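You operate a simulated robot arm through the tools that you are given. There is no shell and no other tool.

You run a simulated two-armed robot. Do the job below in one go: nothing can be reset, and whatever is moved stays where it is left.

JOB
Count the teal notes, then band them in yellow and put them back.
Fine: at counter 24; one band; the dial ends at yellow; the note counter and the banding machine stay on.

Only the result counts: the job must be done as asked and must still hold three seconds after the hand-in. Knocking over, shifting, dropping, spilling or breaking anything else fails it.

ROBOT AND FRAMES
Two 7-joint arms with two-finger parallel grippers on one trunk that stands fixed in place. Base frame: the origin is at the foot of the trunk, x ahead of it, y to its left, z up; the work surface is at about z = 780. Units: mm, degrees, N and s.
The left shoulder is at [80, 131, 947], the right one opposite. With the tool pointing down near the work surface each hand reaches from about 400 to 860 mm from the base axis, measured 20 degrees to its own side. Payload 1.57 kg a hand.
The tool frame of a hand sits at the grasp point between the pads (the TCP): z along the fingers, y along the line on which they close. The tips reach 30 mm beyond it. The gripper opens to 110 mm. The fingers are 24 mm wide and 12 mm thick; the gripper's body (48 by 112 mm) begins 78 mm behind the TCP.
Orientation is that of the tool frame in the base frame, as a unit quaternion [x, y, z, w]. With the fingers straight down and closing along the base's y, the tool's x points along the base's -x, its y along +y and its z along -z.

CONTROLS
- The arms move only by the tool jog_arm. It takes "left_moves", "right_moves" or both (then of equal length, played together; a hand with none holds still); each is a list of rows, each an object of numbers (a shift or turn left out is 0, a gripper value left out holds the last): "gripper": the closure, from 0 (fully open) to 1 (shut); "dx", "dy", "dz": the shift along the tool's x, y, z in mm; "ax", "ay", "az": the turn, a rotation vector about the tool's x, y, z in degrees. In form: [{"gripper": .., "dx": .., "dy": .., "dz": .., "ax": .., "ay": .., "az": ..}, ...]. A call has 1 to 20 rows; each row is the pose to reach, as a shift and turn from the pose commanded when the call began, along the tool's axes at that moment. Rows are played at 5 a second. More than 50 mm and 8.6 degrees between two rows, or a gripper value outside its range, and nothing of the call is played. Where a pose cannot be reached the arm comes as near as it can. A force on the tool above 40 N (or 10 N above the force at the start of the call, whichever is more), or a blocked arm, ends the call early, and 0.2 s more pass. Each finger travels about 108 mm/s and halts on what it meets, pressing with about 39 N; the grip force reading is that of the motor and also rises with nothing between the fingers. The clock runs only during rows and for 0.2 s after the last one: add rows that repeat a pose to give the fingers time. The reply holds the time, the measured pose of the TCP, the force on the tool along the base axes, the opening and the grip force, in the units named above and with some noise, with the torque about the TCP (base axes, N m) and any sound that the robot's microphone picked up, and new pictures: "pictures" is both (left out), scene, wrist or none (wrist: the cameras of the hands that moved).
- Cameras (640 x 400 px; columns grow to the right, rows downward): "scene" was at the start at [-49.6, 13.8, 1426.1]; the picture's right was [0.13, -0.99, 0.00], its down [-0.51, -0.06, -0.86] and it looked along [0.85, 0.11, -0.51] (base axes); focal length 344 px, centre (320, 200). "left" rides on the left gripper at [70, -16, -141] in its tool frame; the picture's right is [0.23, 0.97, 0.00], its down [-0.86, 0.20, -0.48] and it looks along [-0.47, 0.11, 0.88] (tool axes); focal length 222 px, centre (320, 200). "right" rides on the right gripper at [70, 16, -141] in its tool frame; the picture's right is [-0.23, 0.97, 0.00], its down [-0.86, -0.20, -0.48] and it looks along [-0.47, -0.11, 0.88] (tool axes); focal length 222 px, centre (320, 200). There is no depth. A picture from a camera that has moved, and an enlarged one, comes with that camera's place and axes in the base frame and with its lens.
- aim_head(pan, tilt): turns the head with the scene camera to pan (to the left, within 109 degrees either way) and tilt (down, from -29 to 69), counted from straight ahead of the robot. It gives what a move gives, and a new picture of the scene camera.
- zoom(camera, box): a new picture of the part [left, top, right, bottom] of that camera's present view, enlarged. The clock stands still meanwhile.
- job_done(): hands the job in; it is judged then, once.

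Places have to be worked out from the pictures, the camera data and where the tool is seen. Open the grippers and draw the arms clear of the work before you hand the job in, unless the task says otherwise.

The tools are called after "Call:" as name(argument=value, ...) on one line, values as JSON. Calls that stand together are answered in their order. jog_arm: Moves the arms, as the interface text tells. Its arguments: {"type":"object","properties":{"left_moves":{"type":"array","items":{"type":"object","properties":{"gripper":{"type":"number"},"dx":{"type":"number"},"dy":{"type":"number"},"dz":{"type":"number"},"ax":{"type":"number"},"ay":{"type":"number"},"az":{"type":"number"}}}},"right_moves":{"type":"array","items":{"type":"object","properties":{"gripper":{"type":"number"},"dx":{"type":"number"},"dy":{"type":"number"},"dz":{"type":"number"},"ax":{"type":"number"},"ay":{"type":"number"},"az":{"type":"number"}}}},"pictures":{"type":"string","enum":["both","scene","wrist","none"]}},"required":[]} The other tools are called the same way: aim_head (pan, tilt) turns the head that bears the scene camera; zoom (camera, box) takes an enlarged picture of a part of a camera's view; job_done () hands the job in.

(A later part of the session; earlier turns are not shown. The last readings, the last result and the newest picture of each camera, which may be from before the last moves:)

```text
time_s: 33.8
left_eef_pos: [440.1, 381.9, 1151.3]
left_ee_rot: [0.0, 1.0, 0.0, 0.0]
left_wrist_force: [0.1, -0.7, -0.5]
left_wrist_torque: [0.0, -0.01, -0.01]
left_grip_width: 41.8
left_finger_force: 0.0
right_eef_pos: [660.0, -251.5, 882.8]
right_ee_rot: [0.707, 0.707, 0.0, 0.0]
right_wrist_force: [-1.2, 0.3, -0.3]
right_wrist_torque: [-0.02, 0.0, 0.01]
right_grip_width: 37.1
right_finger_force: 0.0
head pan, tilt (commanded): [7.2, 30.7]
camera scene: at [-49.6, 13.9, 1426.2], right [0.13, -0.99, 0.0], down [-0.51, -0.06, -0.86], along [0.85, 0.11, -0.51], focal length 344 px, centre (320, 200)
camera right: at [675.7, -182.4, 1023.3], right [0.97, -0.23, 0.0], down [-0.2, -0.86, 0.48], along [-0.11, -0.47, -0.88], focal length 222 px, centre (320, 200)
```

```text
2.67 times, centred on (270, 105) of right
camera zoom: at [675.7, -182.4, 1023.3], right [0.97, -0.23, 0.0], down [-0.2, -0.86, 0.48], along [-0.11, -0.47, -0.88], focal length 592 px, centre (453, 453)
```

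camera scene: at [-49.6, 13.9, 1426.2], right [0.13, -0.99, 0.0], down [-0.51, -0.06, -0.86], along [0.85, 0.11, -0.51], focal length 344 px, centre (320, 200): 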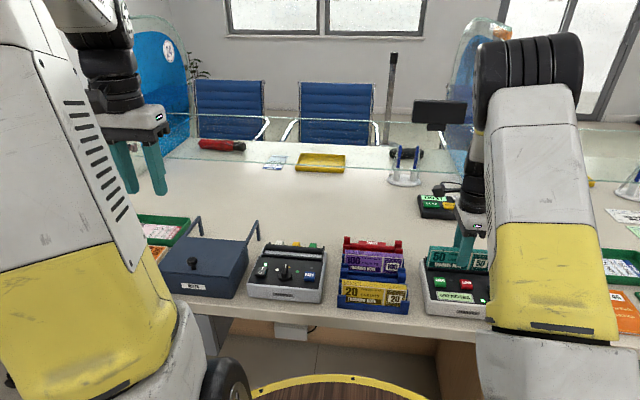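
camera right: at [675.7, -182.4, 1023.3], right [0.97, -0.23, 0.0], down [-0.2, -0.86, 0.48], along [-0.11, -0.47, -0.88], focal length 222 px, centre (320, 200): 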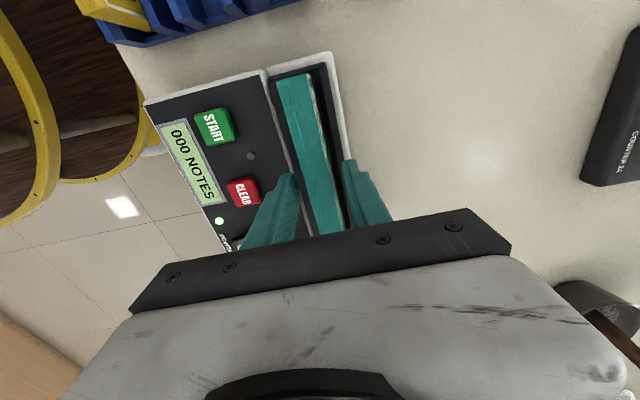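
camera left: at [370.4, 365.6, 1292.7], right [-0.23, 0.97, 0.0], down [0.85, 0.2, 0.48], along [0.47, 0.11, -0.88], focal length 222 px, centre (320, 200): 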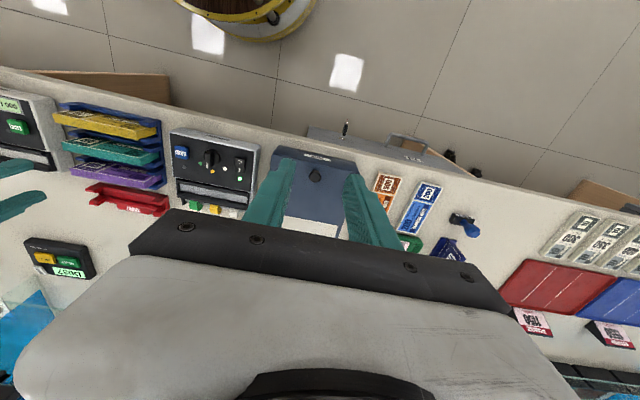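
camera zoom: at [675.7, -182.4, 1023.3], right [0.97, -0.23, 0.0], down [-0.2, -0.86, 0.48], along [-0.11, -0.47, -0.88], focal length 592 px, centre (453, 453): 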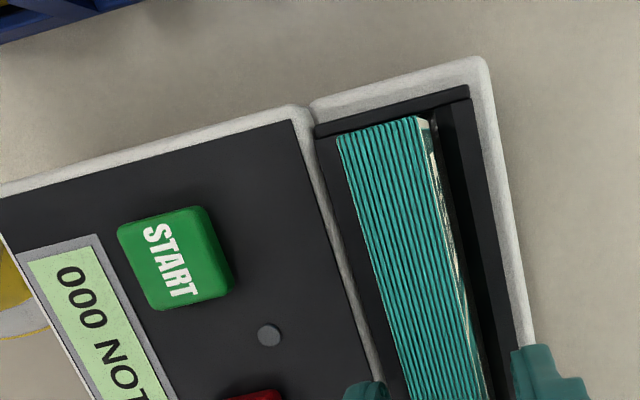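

The bundle stands in the hopper. I lift the hand clear, close the fingers, and go above START (≈ tool offset (57, -72)).

Call:
jog_arm(right_moves=[{"gripper": 0.66, "dz": -10}, {"gripper": 0.66, "dz": -30}, {"gripper": 0.66, "dz": -60}, {"gripper": 0.66, "dz": -90}, {"gripper": 0.66, "dz": -100}, {"gripper": 0.8, "dx": 19, "dy": -24, "dz": -100}, {"gripper": 1.0, "dx": 38, "dy": -48, "dz": -100}, {"gripper": 1.0, "dx": 57, "dy": -72, "dz": -100}, {"gripper": 1.0, "dx": 57, "dy": -72, "dz": -70}, {"gripper": 1.0, "dx": 57, "dy": -72, "dz": -45}, {"gripper": 1.0, "dx": 57, "dy": -72, "dz": -45}], pictures="both")

Call:
zoom(camera="right", box=[200, 60, 440, 210])

Call:
zoom(camera="scene", box=[415, 210, 525, 310])

```text
time_s: 36.2
left_eef_pos: [439.5, 381.6, 1150.9]
left_ee_rot: [-0.001, 1.0, 0.0, 0.001]
left_wrist_force: [0.1, 0.3, -0.4]
left_wrist_torque: [0.02, 0.02, -0.01]
left_grip_width: 42.0
left_finger_force: 0.0
right_eef_pos: [589.2, -194.2, 927.2]
right_ee_rot: [0.707, 0.707, 0.001, 0.0]
right_wrist_force: [0.4, 0.1, -0.1]
right_wrist_torque: [-0.01, 0.0, 0.01]
right_grip_width: 0.2
right_finger_force: 21.7
head pan, tilt (commanded): [7.2, 30.7]
camera scene: at [-49.6, 13.9, 1426.2], right [0.13, -0.99, 0.0], down [-0.51, -0.06, -0.86], along [0.85, 0.11, -0.51], focal length 344 px, centre (320, 200)
camera right: at [604.4, -124.2, 1070.0], right [0.97, -0.23, 0.0], down [-0.2, -0.86, 0.48], along [-0.11, -0.47, -0.88], focal length 222 px, centre (320, 200)
```

scene: 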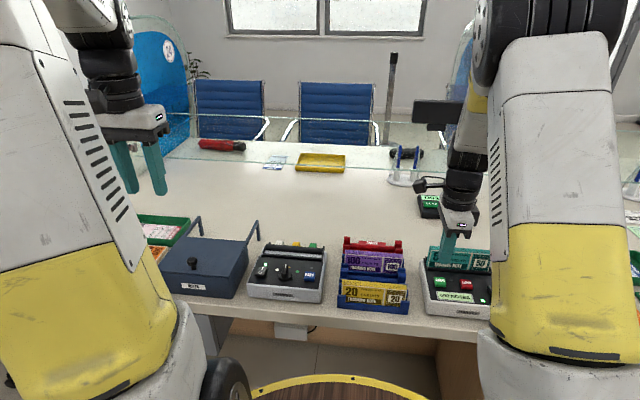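
right: 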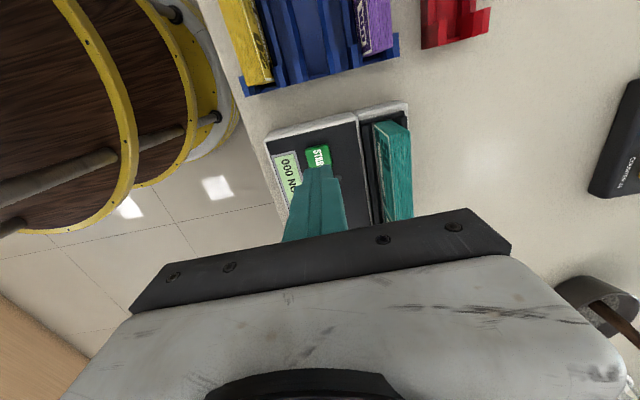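

```text
2.67 times, centred on (320, 135) of right
camera zoom: at [604.4, -124.2, 1070.0], right [0.97, -0.23, 0.0], down [-0.2, -0.86, 0.48], along [-0.11, -0.47, -0.88], focal length 592 px, centre (320, 373)
```

zoom: 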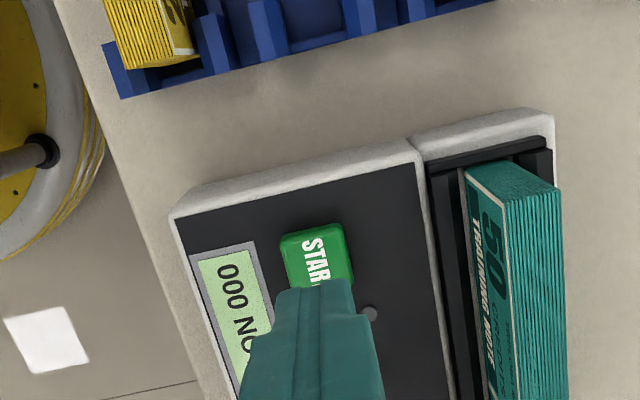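

```text
4.00 times, centred on (470, 260) of scene
camera zoom: at [-49.6, 13.9, 1426.2], right [0.13, -0.99, 0.0], down [-0.51, -0.06, -0.86], along [0.85, 0.11, -0.51], focal length 1376 px, centre (-280, -40)
```

zoom: 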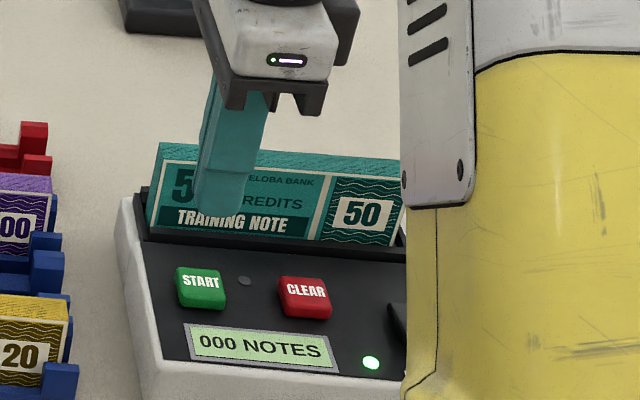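

Fingers are centred over START. I lower to just above the button.

Call:
jog_arm(right_moves=[{"gripper": 1.0, "dz": 20}, {"gripper": 1.0, "dz": 38}, {"gripper": 1.0, "dz": 47}, {"gripper": 1.0, "dz": 51}, {"gripper": 1.0, "dz": 53}, {"gripper": 1.0, "dz": 55}, {"gripper": 1.0, "dz": 55}], pictures="scene")

Call:
zoom(camera="scene", box=[415, 210, 525, 310])

```text
time_s: 37.8
left_eef_pos: [439.7, 381.6, 1152.6]
left_ee_rot: [0.0, 1.0, 0.0, 0.0]
left_wrist_force: [-0.2, 0.3, -0.1]
left_wrist_torque: [0.0, 0.01, -0.02]
left_grip_width: 41.9
left_finger_force: 0.1
right_eef_pos: [588.0, -195.4, 873.2]
right_ee_rot: [0.707, 0.707, 0.0, 0.0]
right_wrist_force: [-0.1, 0.6, -0.9]
right_wrist_torque: [0.02, 0.01, 0.0]
right_grip_width: 0.2
right_finger_force: 20.8
head pan, tilt (commanded): [7.2, 30.7]
camera scene: at [-49.6, 13.9, 1426.2], right [0.13, -0.99, 0.0], down [-0.51, -0.06, -0.86], along [0.85, 0.11, -0.51], focal length 344 px, centre (320, 200)
```

scene: 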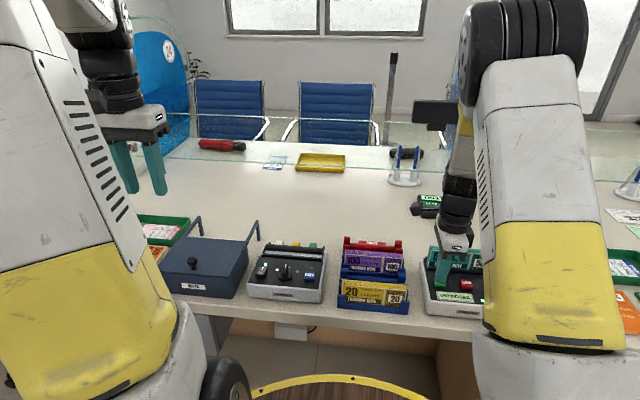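

```text
4.00 times, centred on (470, 260) of scene
camera zoom: at [-49.6, 13.9, 1426.2], right [0.13, -0.99, 0.0], down [-0.51, -0.06, -0.86], along [0.85, 0.11, -0.51], focal length 1376 px, centre (-280, -40)
```

zoom: 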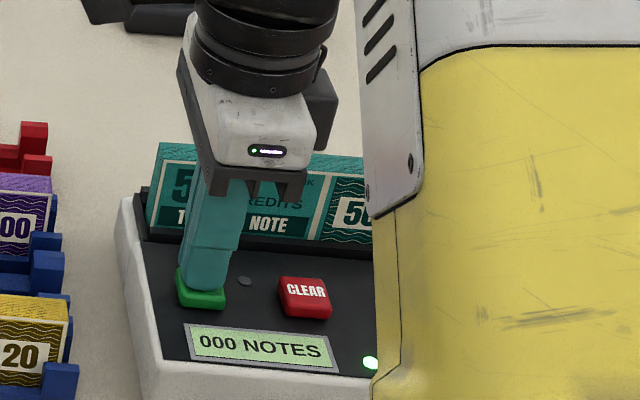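

The tip is right at the button's top; I press down in small steps.

Call:
jog_arm(right_moves=[{"gripper": 1.0, "dz": 1.5}, {"gripper": 1.0, "dz": 3}, {"gripper": 1.0, "dz": 4.5}, {"gripper": 1.0, "dz": 4.5}], pictures="scene")

Call:
zoom(camera="scene", box=[415, 210, 525, 310])

```text
time_s: 38.8
left_eef_pos: [439.7, 381.6, 1151.6]
left_ee_rot: [0.0, 1.0, 0.0, 0.0]
left_wrist_force: [0.0, 0.2, -0.4]
left_wrist_torque: [-0.03, -0.04, -0.01]
left_grip_width: 41.8
left_finger_force: 0.0
right_eef_pos: [588.6, -196.3, 868.5]
right_ee_rot: [0.707, 0.707, 0.001, 0.001]
right_wrist_force: [1.0, -1.2, 2.3]
right_wrist_torque: [-0.02, -0.05, -0.02]
right_grip_width: 0.1
right_finger_force: 21.1
head pan, tilt (commanded): [7.2, 30.7]
heard: click
camera scene: at [-49.6, 13.9, 1426.2], right [0.13, -0.99, 0.0], down [-0.51, -0.06, -0.86], along [0.85, 0.11, -0.51], focal length 344 px, centre (320, 200)
```

scene: 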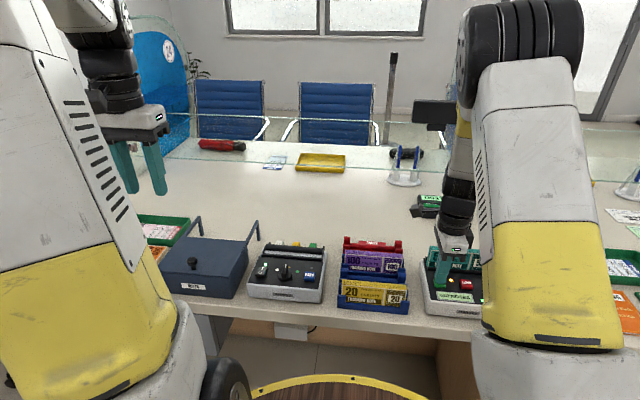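

```text
4.00 times, centred on (470, 260) of scene
camera zoom: at [-49.6, 13.9, 1426.2], right [0.13, -0.99, 0.0], down [-0.51, -0.06, -0.86], along [0.85, 0.11, -0.51], focal length 1376 px, centre (-280, -40)
```

zoom: 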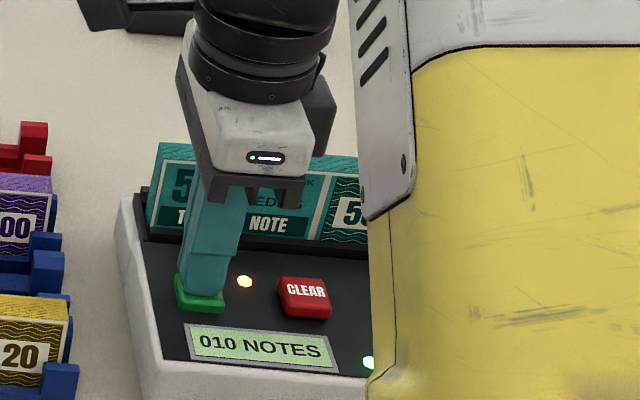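

The click was heard and it is counting (010, amber lamp). I lift off and wait.

Call:
jog_arm(right_moves=[{"gripper": 1.0, "dz": -10}, {"gripper": 1.0, "dz": -35}, {"gripper": 1.0, "dz": -65}, {"gripper": 1.0, "dz": -100}, {"gripper": 1.0, "dz": -115}, {"gripper": 1.0, "dz": -115}, {"gripper": 1.0, "dz": -115}, {"gripper": 1.0, "dz": -115}, {"gripper": 1.0, "dz": -115}, {"gripper": 1.0, "dz": -115}, {"gripper": 1.0, "dz": -115}, {"gripper": 1.0, "dz": -115}], pictures="scene")

Call:
zoom(camera="scene", box=[415, 210, 525, 310])

```text
time_s: 41.4
left_eef_pos: [439.9, 381.3, 1151.5]
left_ee_rot: [0.0, 1.0, 0.001, 0.0]
left_wrist_force: [0.3, 0.0, 0.5]
left_wrist_torque: [-0.01, -0.01, 0.02]
left_grip_width: 41.8
left_finger_force: 0.1
right_eef_pos: [588.9, -193.8, 982.2]
right_ee_rot: [0.707, 0.708, -0.001, -0.001]
right_wrist_force: [-0.4, 0.0, 0.1]
right_wrist_torque: [0.01, 0.0, 0.0]
right_grip_width: 0.0
right_finger_force: 21.2
head pan, tilt (commanded): [7.2, 30.7]
camera scene: at [-49.6, 13.9, 1426.2], right [0.13, -0.99, 0.0], down [-0.51, -0.06, -0.86], along [0.85, 0.11, -0.51], focal length 344 px, centre (320, 200)
```

scene: 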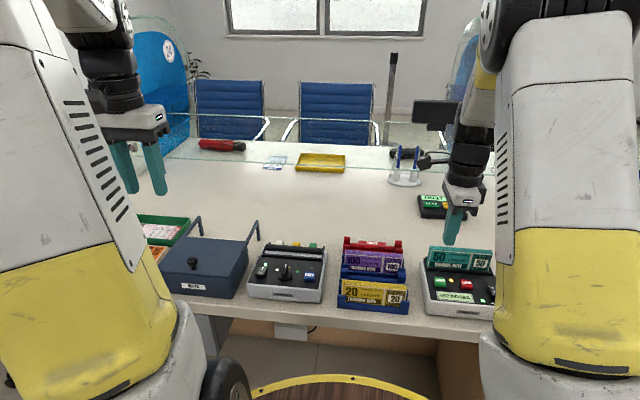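

```text
4.00 times, centred on (470, 260) of scene
camera zoom: at [-49.6, 13.9, 1426.2], right [0.13, -0.99, 0.0], down [-0.51, -0.06, -0.86], along [0.85, 0.11, -0.51], focal length 1376 px, centre (-280, -40)
```

zoom: 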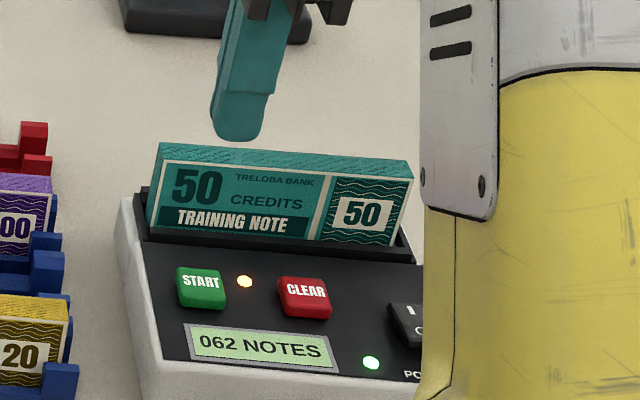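

Count is at 062 and rising (so "24" is the station number). While it counts I move the hand back above the bundle and open to 42 mm.

Call:
jog_arm(right_moves=[{"gripper": 0.9, "dx": -10, "dy": 14}, {"gripper": 0.8, "dx": -25, "dy": 32}, {"gripper": 0.7, "dx": -40, "dy": 52}, {"gripper": 0.64, "dx": -57, "dy": 72}, {"gripper": 0.64, "dx": -57, "dy": 72}, {"gripper": 0.64, "dx": -57, "dy": 72}, {"gripper": 0.64, "dx": -57, "dy": 72}, {"gripper": 0.64, "dx": -57, "dy": 72}, {"gripper": 0.64, "dx": -57, "dy": 72}, {"gripper": 0.64, "dx": -57, "dy": 72}, {"gripper": 0.64, "dx": -57, "dy": 72}, {"gripper": 0.64, "dx": -57, "dy": 72}, {"gripper": 0.64, "dx": -57, "dy": 72}, {"gripper": 0.64, "dx": -57, "dy": 72}, {"gripper": 0.64, "dx": -57, "dy": 72}], pictures="both")

Call:
zoom(camera="scene", box=[415, 210, 525, 310])

Call:
zoom(camera="right", box=[200, 50, 420, 200])

```text
time_s: 44.6
left_eef_pos: [440.8, 382.5, 1152.1]
left_ee_rot: [-0.001, 1.0, 0.0, 0.0]
left_wrist_force: [-0.3, 0.8, -0.3]
left_wrist_torque: [0.0, 0.02, 0.05]
left_grip_width: 42.0
left_finger_force: 0.1
right_eef_pos: [660.5, -250.8, 981.7]
right_ee_rot: [0.707, 0.707, 0.0, 0.0]
right_wrist_force: [0.8, -0.2, -0.8]
right_wrist_torque: [0.06, 0.01, 0.01]
right_grip_width: 39.8
right_finger_force: 0.1
head pan, tilt (commanded): [7.2, 30.7]
camera scene: at [-49.6, 13.9, 1426.2], right [0.13, -0.99, 0.0], down [-0.51, -0.06, -0.86], along [0.85, 0.11, -0.51], focal length 344 px, centre (320, 200)
camera right: at [676.2, -181.4, 1123.5], right [0.97, -0.23, 0.0], down [-0.2, -0.86, 0.48], along [-0.11, -0.47, -0.88], focal length 222 px, centre (320, 200)
```

scene: 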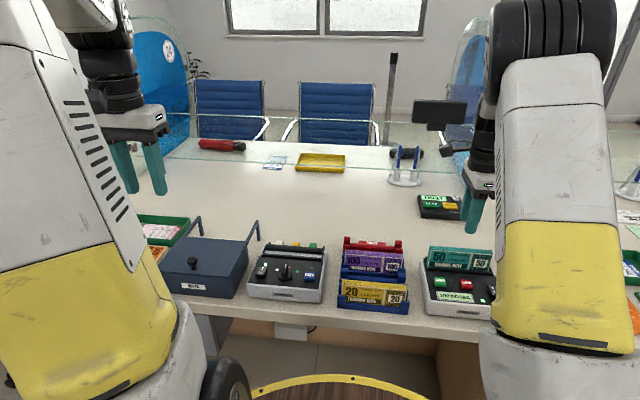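
right: 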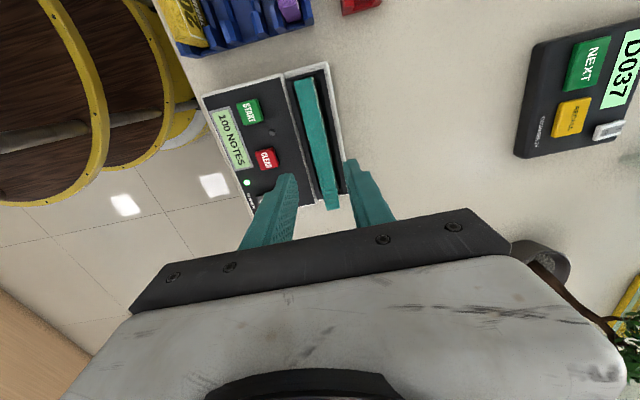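

```text
4.00 times, centred on (470, 260) of scene
camera zoom: at [-49.6, 13.9, 1426.2], right [0.13, -0.99, 0.0], down [-0.51, -0.06, -0.86], along [0.85, 0.11, -0.51], focal length 1376 px, centre (-280, -40)
```

zoom: 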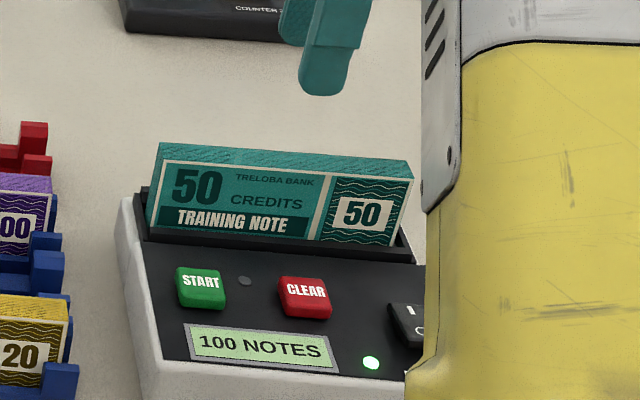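

```text
2.67 times, centred on (310, 125) of right
camera zoom: at [676.2, -181.4, 1123.5], right [0.97, -0.23, 0.0], down [-0.2, -0.86, 0.48], along [-0.11, -0.47, -0.88], focal length 592 px, centre (347, 400)
```

zoom: 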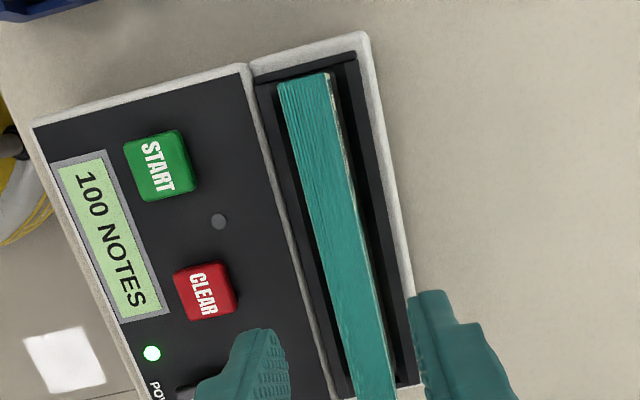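

The counter finished at 100 NOTES and the busy lamp is off. I lower over the bundle and grip it again.

Call:
jog_arm(right_moves=[{"gripper": 0.64, "dz": 30}, {"gripper": 0.64, "dz": 60}, {"gripper": 0.64, "dz": 80}, {"gripper": 0.64, "dz": 92}, {"gripper": 0.64, "dz": 99}, {"gripper": 0.64, "dz": 99}, {"gripper": 0.8, "dz": 99}, {"gripper": 1.0, "dz": 99}, {"gripper": 1.0, "dz": 99}, {"gripper": 1.0, "dz": 99}], pictures="wrist")

```text
time_s: 46.8
left_eef_pos: [439.9, 380.6, 1152.2]
left_ee_rot: [-0.001, 1.0, 0.0, 0.0]
left_wrist_force: [0.0, 0.6, -0.8]
left_wrist_torque: [0.04, 0.0, 0.01]
left_grip_width: 41.9
left_finger_force: 0.1
right_eef_pos: [659.6, -251.4, 884.9]
right_ee_rot: [0.707, 0.707, 0.0, -0.001]
right_wrist_force: [-0.1, -0.4, 0.3]
right_wrist_torque: [0.06, -0.04, 0.0]
right_grip_width: 17.4
right_finger_force: 31.9
head pan, tilt (commanded): [7.2, 30.7]
camera right: at [675.5, -181.8, 1025.3], right [0.97, -0.23, 0.0], down [-0.2, -0.86, 0.48], along [-0.11, -0.47, -0.88], focal length 222 px, centre (320, 200)
```

right: 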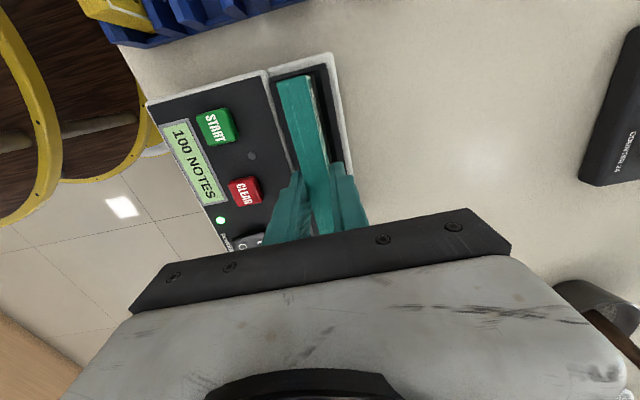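

Gripped at 17.4 mm. I lift the bundle straight out of the hopper.

Call:
jog_arm(right_moves=[{"gripper": 1.0, "dz": -8}, {"gripper": 1.0, "dz": -20}, {"gripper": 1.0, "dz": -40}, {"gripper": 1.0, "dz": -65}, {"gripper": 1.0, "dz": -90}, {"gripper": 1.0, "dz": -110}, {"gripper": 1.0, "dz": -110}], pictures="both")

Call:
zoom(camera="scene", box=[400, 180, 530, 310])

```text
time_s: 48.4
left_eef_pos: [439.4, 382.3, 1153.1]
left_ee_rot: [0.0, 1.0, 0.0, 0.0]
left_wrist_force: [0.3, 0.0, -0.9]
left_wrist_torque: [-0.06, 0.01, 0.03]
left_grip_width: 41.7
left_finger_force: 0.1
right_eef_pos: [660.8, -252.1, 993.3]
right_ee_rot: [0.707, 0.707, 0.0, 0.0]
right_wrist_force: [0.4, -0.3, -1.0]
right_wrist_torque: [-0.02, -0.02, -0.03]
right_grip_width: 17.3
right_finger_force: 32.2
head pan, tilt (commanded): [7.2, 30.7]
camera scene: at [-49.6, 13.9, 1426.2], right [0.13, -0.99, 0.0], down [-0.51, -0.06, -0.86], along [0.85, 0.11, -0.51], focal length 344 px, centre (320, 200)
camera right: at [676.1, -182.2, 1134.7], right [0.97, -0.23, 0.0], down [-0.2, -0.86, 0.48], along [-0.11, -0.47, -0.88], focal length 222 px, centre (320, 200)
```

scene: 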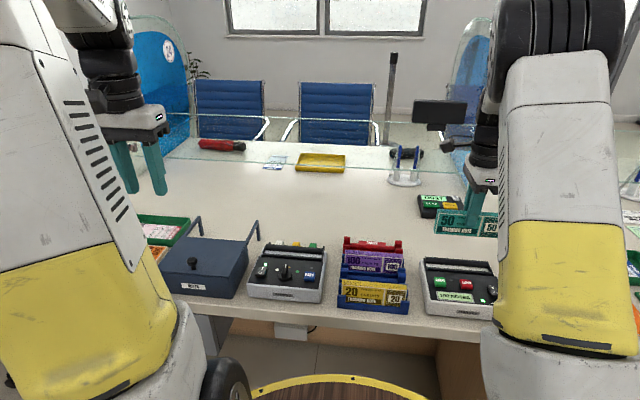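
right: 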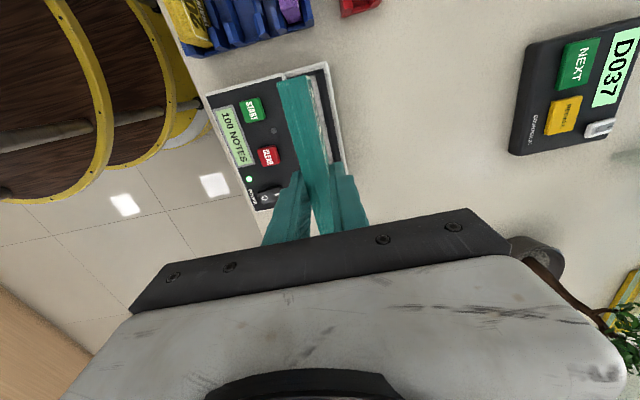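

```text
3.08 times, centred on (465, 245) of scene
camera zoom: at [-49.6, 13.9, 1426.2], right [0.13, -0.99, 0.0], down [-0.51, -0.06, -0.86], along [0.85, 0.11, -0.51], focal length 1058 px, centre (-126, 62)
```

zoom: 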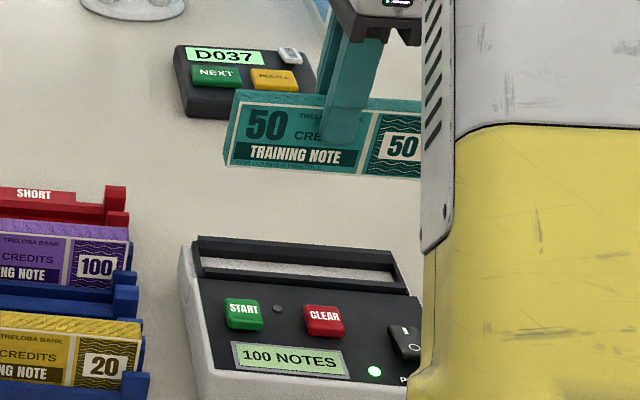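

Bundle is out, display holds 100. I carry it toward the bander in two stages, first to y ≈ -40.

Call:
jog_arm(right_moves=[{"gripper": 1.0, "dx": 25, "dy": 5}, {"gripper": 1.0, "dx": 65, "dy": 10}, {"gripper": 1.0, "dx": 105, "dy": 20}, {"gripper": 1.0, "dx": 145, "dy": 30}, {"gripper": 1.0, "dx": 185, "dy": 38}, {"gripper": 1.0, "dx": 215, "dy": 45}, {"gripper": 1.0, "dx": 215, "dy": 45}], pictures="both")

```text
time_s: 50.0
left_eef_pos: [440.3, 382.0, 1151.2]
left_ee_rot: [0.001, 1.0, 0.0, 0.0]
left_wrist_force: [0.1, 0.4, 0.3]
left_wrist_torque: [-0.02, 0.06, 0.02]
left_grip_width: 41.9
left_finger_force: 0.0
right_eef_pos: [703.6, -37.7, 995.0]
right_ee_rot: [0.708, 0.707, 0.0, 0.0]
right_wrist_force: [0.0, -0.2, -1.2]
right_wrist_torque: [0.01, 0.01, -0.01]
right_grip_width: 17.2
right_finger_force: 32.6
head pan, tilt (commanded): [7.2, 30.7]
camera scene: at [-49.5, 14.0, 1426.2], right [0.13, -0.99, 0.0], down [-0.51, -0.06, -0.86], along [0.85, 0.11, -0.51], focal length 344 px, centre (320, 200)
camera right: at [720.1, 31.6, 1136.3], right [0.97, -0.23, 0.0], down [-0.2, -0.86, 0.48], along [-0.11, -0.47, -0.88], focal length 222 px, centre (320, 200)
```

scene: 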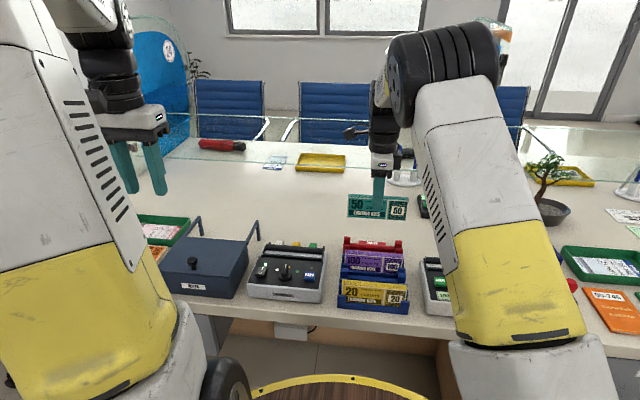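
right: 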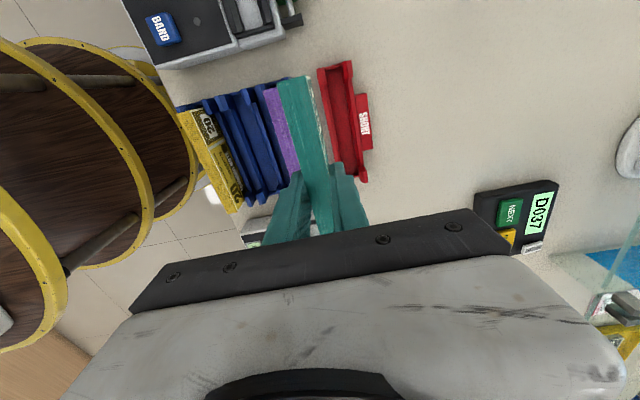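

The way is clear; the rest of the way to y ≈ 176.

Call:
jog_arm(right_moves=[{"gripper": 1.0, "dx": 25}, {"gripper": 1.0, "dx": 65}, {"gripper": 1.0, "dx": 105}, {"gripper": 1.0, "dx": 145}, {"gripper": 1.0, "dx": 185}, {"gripper": 1.0, "dx": 214}, {"gripper": 1.0, "dx": 214}, {"gripper": 1.0, "dx": 214}], pictures="both")

Call:
zoom(camera="right", box=[200, 40, 328, 120])

Call:
zoom(camera="right", box=[220, 100, 300, 180])

```text
time_s: 51.8
left_eef_pos: [440.1, 382.2, 1150.6]
left_ee_rot: [-0.001, 1.0, -0.001, 0.0]
left_wrist_force: [0.2, 1.2, -0.4]
left_wrist_torque: [0.01, 0.02, 0.0]
left_grip_width: 41.7
left_finger_force: 0.1
right_eef_pos: [703.7, 177.7, 995.0]
right_ee_rot: [0.707, 0.707, 0.0, 0.0]
right_wrist_force: [0.6, -0.1, -1.5]
right_wrist_torque: [-0.02, -0.01, -0.01]
right_grip_width: 17.4
right_finger_force: 31.9
head pan, tilt (commanded): [7.2, 30.7]
camera scene: at [-49.5, 14.0, 1426.2], right [0.13, -0.99, 0.0], down [-0.51, -0.06, -0.86], along [0.85, 0.11, -0.51], focal length 344 px, centre (320, 200)
camera right: at [719.5, 247.6, 1135.4], right [0.97, -0.23, 0.0], down [-0.2, -0.86, 0.48], along [-0.11, -0.47, -0.88], focal length 222 px, centre (320, 200)
```

scene: 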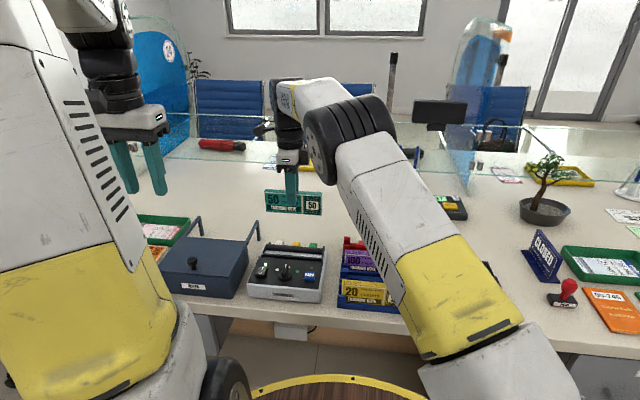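
right: 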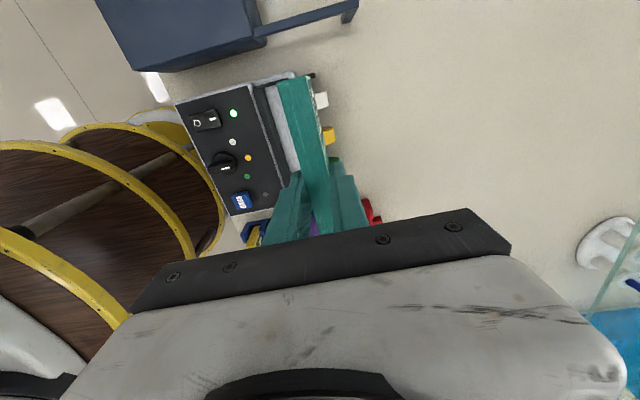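

```text
5.00 times, centred on (264, 80) of right
camera zoom: at [719.5, 247.6, 1135.4], right [0.97, -0.23, 0.0], down [-0.2, -0.86, 0.48], along [-0.11, -0.47, -0.88], focal length 1111 px, centre (600, 800)
```

zoom: 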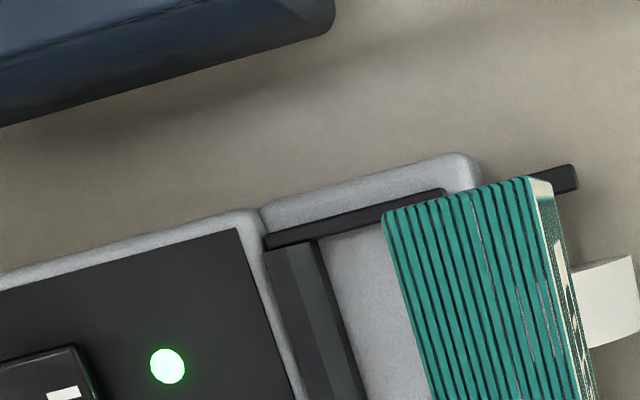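

```text
5.00 times, centred on (260, 140) of right
camera zoom: at [719.5, 247.6, 1135.4], right [0.97, -0.23, 0.0], down [-0.2, -0.86, 0.48], along [-0.11, -0.47, -0.88], focal length 1111 px, centre (620, 500)
```

zoom: 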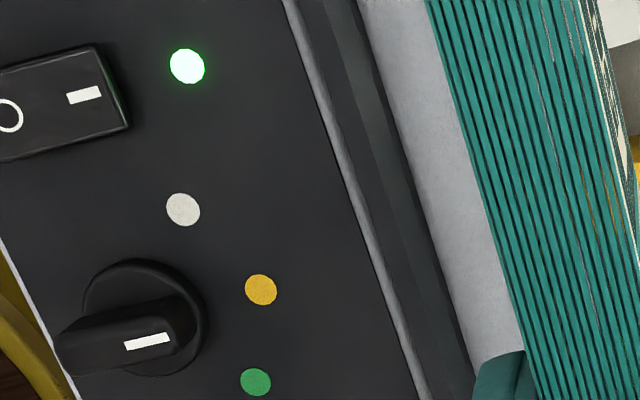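

The bander's slot centre is 45 mm back in tool y, and its y+ end gap is ~3 mm. I move over it and lower to just above the walls.

Call:
jog_arm(right_moves=[{"gripper": 1.0, "dy": -15}, {"gripper": 1.0, "dx": -0.7, "dy": -32}, {"gripper": 1.0, "dx": -0.7, "dy": -45}, {"gripper": 1.0, "dx": -0.7, "dy": -45}, {"gripper": 1.0, "dx": -0.7, "dy": -45, "dz": 30}, {"gripper": 1.0, "dx": -0.7, "dy": -45, "dz": 60}, {"gripper": 1.0, "dx": -0.7, "dy": -45, "dz": 80}, {"gripper": 1.0, "dx": -0.7, "dy": -45, "dz": 89}, {"gripper": 1.0, "dx": -0.7, "dy": -45, "dz": 89}], pictures="both")

Call:
zoom(camera="right", box=[230, 30, 390, 130])

Call:
zoom(camera="scene", box=[240, 210, 350, 300])

Call:
zoom(camera="left", box=[130, 110, 290, 230])

```text
time_s: 53.8
left_eef_pos: [440.1, 381.9, 1151.9]
left_ee_rot: [0.0, 1.0, 0.0, 0.0]
left_wrist_force: [0.3, 0.6, 0.4]
left_wrist_torque: [-0.01, -0.02, 0.05]
left_grip_width: 41.8
left_finger_force: 0.0
right_eef_pos: [659.2, 177.6, 904.7]
right_ee_rot: [0.707, 0.707, 0.001, 0.0]
right_wrist_force: [-0.1, -0.3, -1.8]
right_wrist_torque: [-0.03, -0.03, 0.02]
right_grip_width: 17.3
right_finger_force: 31.8
head pan, tilt (commanded): [7.2, 30.7]
camera scene: at [-49.5, 14.0, 1426.2], right [0.13, -0.99, 0.0], down [-0.51, -0.06, -0.86], along [0.85, 0.11, -0.51], focal length 344 px, centre (320, 200)
camera right: at [674.6, 246.6, 1047.1], right [0.97, -0.23, 0.0], down [-0.2, -0.86, 0.48], along [-0.11, -0.47, -0.88], focal length 222 px, centre (320, 200)
```

scene: 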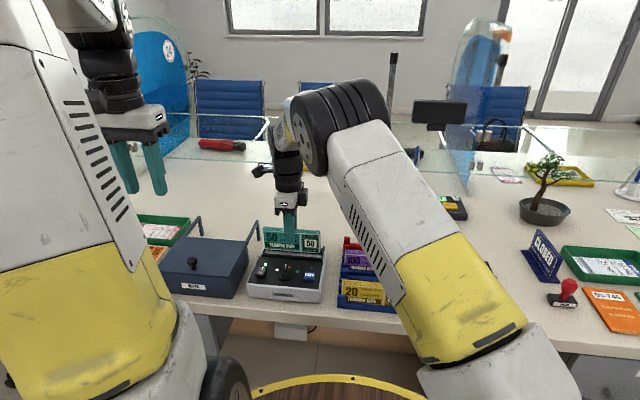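
right: 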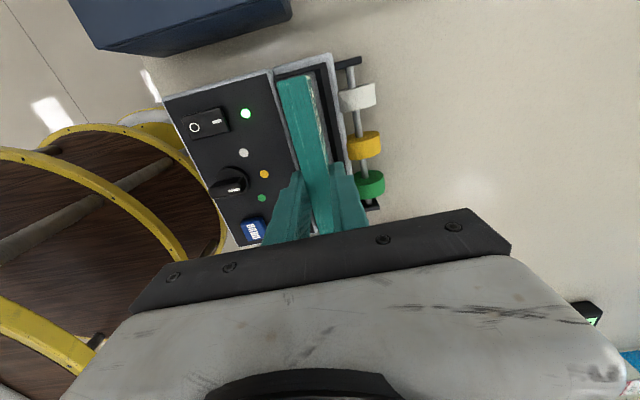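

```text
4.00 times, centred on (310, 80) of right
camera zoom: at [674.6, 246.6, 1047.1], right [0.97, -0.23, 0.0], down [-0.2, -0.86, 0.48], along [-0.11, -0.47, -0.88], focal length 888 px, centre (360, 680)
```

zoom: 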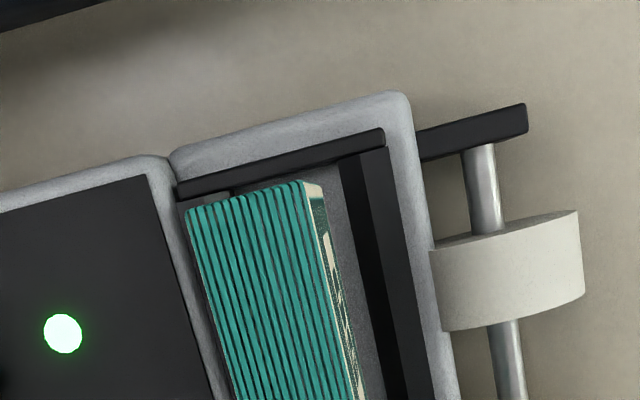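

```text
4.44 times, centred on (295, 255) of scene
camera zoom: at [-49.5, 14.0, 1426.2], right [0.13, -0.99, 0.0], down [-0.51, -0.06, -0.86], along [0.85, 0.11, -0.51], focal length 1529 px, centre (431, -44)
```

zoom: 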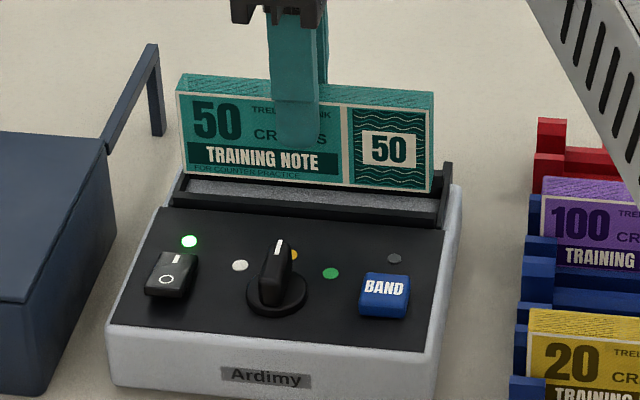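

```text
3.33 times, centred on (210, 170) of left
camera zoom: at [370.6, 365.4, 1292.7], right [-0.23, 0.97, 0.0], down [0.86, 0.2, 0.48], along [0.47, 0.11, -0.88], focal length 740 px, centre (687, 300)
```

zoom: 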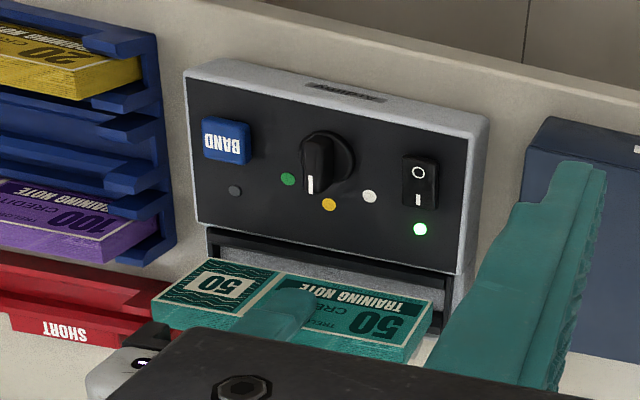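

Nearly centred; I nudge 1.2 mm forward and lower into the slot.

Call:
jog_arm(right_moves=[{"gripper": 1.0, "dy": 1.2}, {"gripper": 1.0, "dy": 1.2, "dz": 6}, {"gripper": 1.0, "dy": 1.2, "dz": 11}, {"gripper": 1.0, "dy": 1.2, "dz": 15}, {"gripper": 1.0, "dy": 1.2, "dz": 17}, {"gripper": 1.0, "dy": 1.2, "dz": 17}], pictures="none")

Call:
jog_arm(right_moves=[{"gripper": 1.0, "dz": 1}, {"gripper": 1.0, "dz": 2}, {"gripper": 1.0, "dz": 3}, {"gripper": 1.0, "dz": 3}], pictures="none")

```text
time_s: 55.2
left_eef_pos: [439.9, 382.4, 1150.6]
left_ee_rot: [0.001, 1.0, 0.0, 0.0]
left_wrist_force: [0.4, -0.4, -0.1]
left_wrist_torque: [-0.01, 0.0, -0.01]
left_grip_width: 42.1
left_finger_force: 0.0
right_eef_pos: [662.2, 176.9, 888.1]
right_ee_rot: [0.707, 0.708, 0.0, 0.001]
right_wrist_force: [-0.2, 0.1, -1.8]
right_wrist_torque: [0.0, 0.0, 0.01]
right_grip_width: 17.4
right_finger_force: 32.6
head pan, tilt (commanded): [7.2, 30.7]
```

```text
time_s: 56.2
left_eef_pos: [439.7, 381.4, 1151.9]
left_ee_rot: [0.001, 1.0, 0.0, 0.0]
left_wrist_force: [0.3, -0.6, 0.0]
left_wrist_torque: [-0.02, -0.01, 0.0]
left_grip_width: 41.9
left_finger_force: 0.0
right_eef_pos: [660.2, 175.7, 885.3]
right_ee_rot: [0.707, 0.707, -0.001, 0.0]
right_wrist_force: [-0.2, -0.2, -1.2]
right_wrist_torque: [0.01, -0.03, 0.0]
right_grip_width: 17.2
right_finger_force: 32.4
head pan, tilt (commanded): [7.2, 30.7]
```

No floor contact yet at z 885; a few more 1 mm steps.

Call:
jog_arm(right_moves=[{"gripper": 1.0, "dz": 1}, {"gripper": 1.0, "dz": 2}, {"gripper": 1.0, "dz": 2}], pictures="both")

Call:
zoom(camera="scene", box=[240, 210, 350, 300])

Call:
zoom(camera="right", box=[230, 30, 390, 130])

```text
time_s: 57.0
left_eef_pos: [439.6, 381.1, 1152.4]
left_ee_rot: [0.0, 1.0, 0.0, 0.0]
left_wrist_force: [0.1, 0.5, 0.6]
left_wrist_torque: [0.01, 0.03, 0.01]
left_grip_width: 41.8
left_finger_force: 0.1
right_eef_pos: [660.7, 176.2, 883.9]
right_ee_rot: [0.707, 0.707, 0.001, 0.001]
right_wrist_force: [-1.5, -1.3, 6.7]
right_wrist_torque: [-0.14, 0.12, -0.02]
right_grip_width: 17.2
right_finger_force: 32.3
head pan, tilt (commanded): [7.2, 30.7]
camera scene: at [-49.8, 13.9, 1426.2], right [0.13, -0.99, 0.0], down [-0.51, -0.06, -0.86], along [0.85, 0.11, -0.51], focal length 344 px, centre (320, 200)
camera right: at [677.1, 246.0, 1025.3], right [0.97, -0.23, 0.0], down [-0.2, -0.86, 0.48], along [-0.11, -0.47, -0.88], focal length 222 px, centre (320, 200)
```

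scene: 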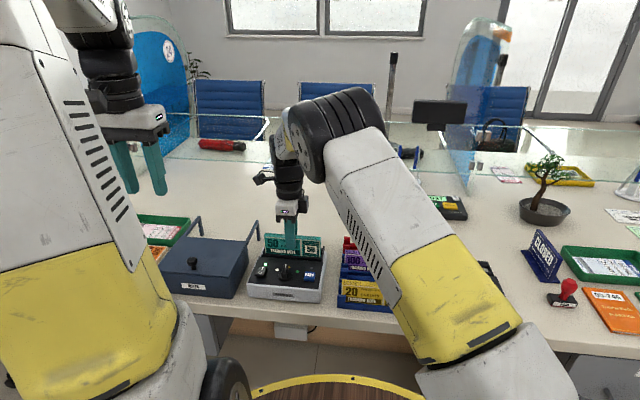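
right: 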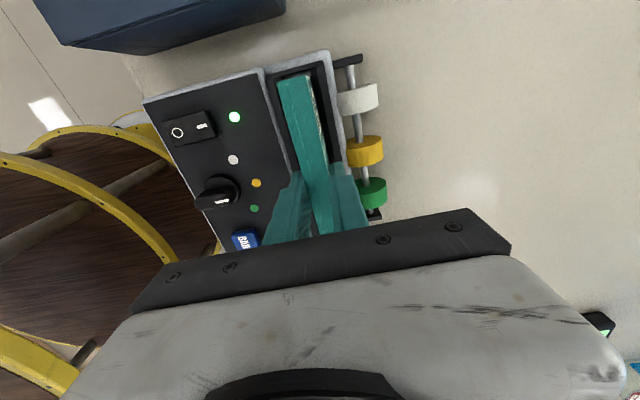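

```text
4.44 times, centred on (295, 255) of scene
camera zoom: at [-49.8, 13.9, 1426.2], right [0.13, -0.99, 0.0], down [-0.51, -0.06, -0.86], along [0.85, 0.11, -0.51], focal length 1529 px, centre (431, -44)
```

zoom: 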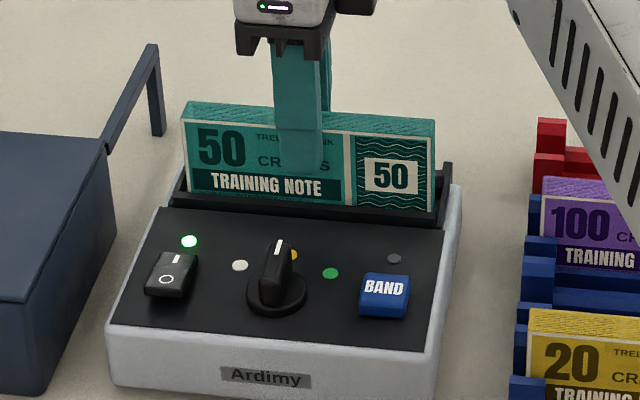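

```text
4.00 times, centred on (310, 80) of right
camera zoom: at [677.1, 246.0, 1025.3], right [0.97, -0.23, 0.0], down [-0.2, -0.86, 0.48], along [-0.11, -0.47, -0.88], focal length 888 px, centre (360, 680)
```

zoom: 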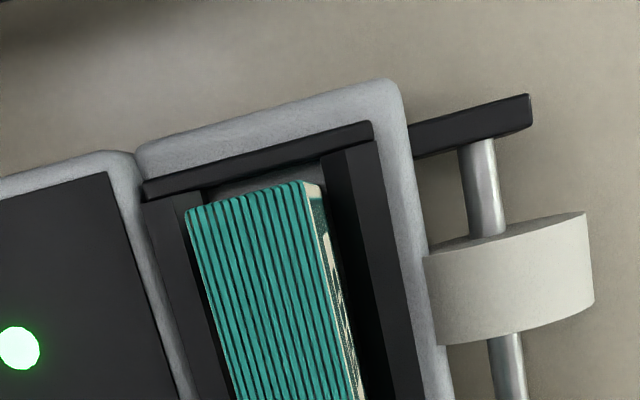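

The bundle touches the floor (7 N) inside the slot. I ease up 1 mm, centre by +1.5 mm in y, and release.

Call:
jog_arm(right_moves=[{"gripper": 1.0, "dz": -1.5}, {"gripper": 1.0, "dx": 1.5, "dz": -1.5}, {"gripper": 1.0, "dx": 1.5, "dz": -0.7}, {"gripper": 1.0, "dx": 1.5, "dz": -0.7}, {"gripper": 0.9, "dx": 1.5, "dz": -0.7}, {"gripper": 0.75, "dx": 1.5, "dz": -0.7}, {"gripper": 0.66, "dx": 1.5, "dz": -0.7}, {"gripper": 0.66, "dx": 1.5, "dz": -0.7}], pictures="none")

Call:
jog_arm(right_moves=[{"gripper": 0.66, "dz": -10}, {"gripper": 0.66, "dz": -30}, {"gripper": 0.66, "dz": -60}, {"gripper": 0.66, "dz": -90}, {"gripper": 0.66, "dz": -110}, {"gripper": 0.66, "dz": -110}], pictures="both")

Call:
zoom(camera="scene", box=[240, 210, 350, 300])

Call:
zoom(camera="right", box=[170, 60, 410, 210])

```text
time_s: 58.8
left_eef_pos: [440.1, 382.3, 1152.4]
left_ee_rot: [0.0, 1.0, 0.0, 0.0]
left_wrist_force: [0.7, 0.0, 0.3]
left_wrist_torque: [0.02, 0.0, 0.03]
left_grip_width: 41.7
left_finger_force: 0.1
right_eef_pos: [661.6, 177.0, 883.9]
right_ee_rot: [0.708, 0.707, 0.0, 0.0]
right_wrist_force: [0.2, 0.2, -0.8]
right_wrist_torque: [-0.04, -0.02, 0.02]
right_grip_width: 37.5
right_finger_force: 0.1
head pan, tilt (commanded): [7.2, 30.7]
```

```text
time_s: 60.2
left_eef_pos: [440.5, 380.8, 1152.2]
left_ee_rot: [0.0, 1.0, 0.0, 0.0]
left_wrist_force: [-0.4, 0.0, -0.1]
left_wrist_torque: [-0.01, 0.0, -0.02]
left_grip_width: 41.9
left_finger_force: 0.1
right_eef_pos: [662.2, 178.0, 996.2]
right_ee_rot: [0.707, 0.707, 0.0, 0.001]
right_wrist_force: [-0.6, 0.1, 0.6]
right_wrist_torque: [-0.01, 0.0, 0.01]
right_grip_width: 37.4
right_finger_force: 0.0
head pan, tilt (commanded): [7.2, 30.7]
camera scene: at [-49.6, 14.0, 1426.2], right [0.13, -0.99, 0.0], down [-0.51, -0.06, -0.86], along [0.85, 0.11, -0.51], focal length 344 px, centre (320, 200)
camera right: at [677.8, 247.6, 1136.2], right [0.97, -0.23, 0.0], down [-0.2, -0.86, 0.48], along [-0.11, -0.47, -0.88], focal length 222 px, centre (320, 200)
```

scene: 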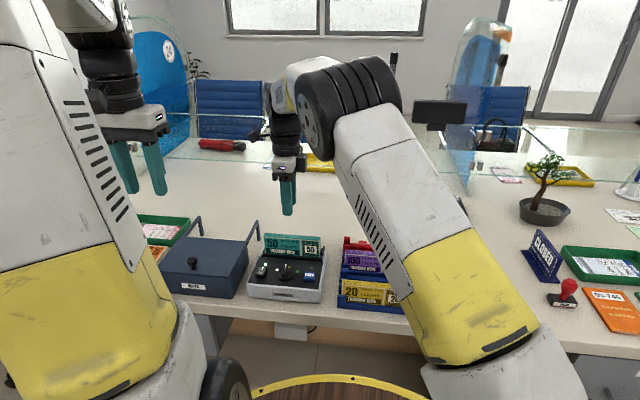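
right: 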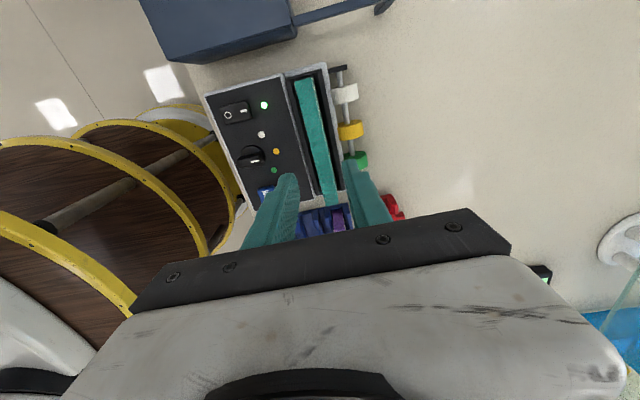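

```text
4.44 times, centred on (295, 255) of scene
camera zoom: at [-49.6, 14.0, 1426.2], right [0.13, -0.99, 0.0], down [-0.51, -0.06, -0.86], along [0.85, 0.11, -0.51], focal length 1529 px, centre (431, -44)
```

zoom: 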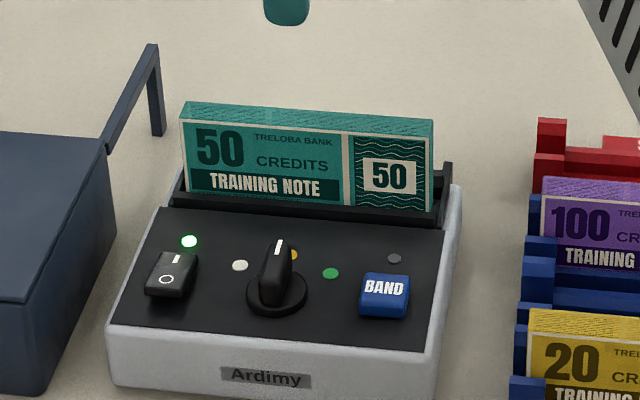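

```text
2.67 times, centred on (290, 135) of right
camera zoom: at [677.8, 247.6, 1136.2], right [0.97, -0.23, 0.0], down [-0.2, -0.86, 0.48], along [-0.11, -0.47, -0.88], focal length 592 px, centre (400, 373)
```

zoom: 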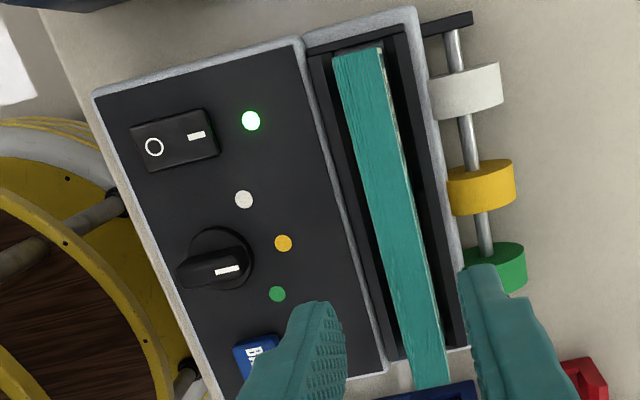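

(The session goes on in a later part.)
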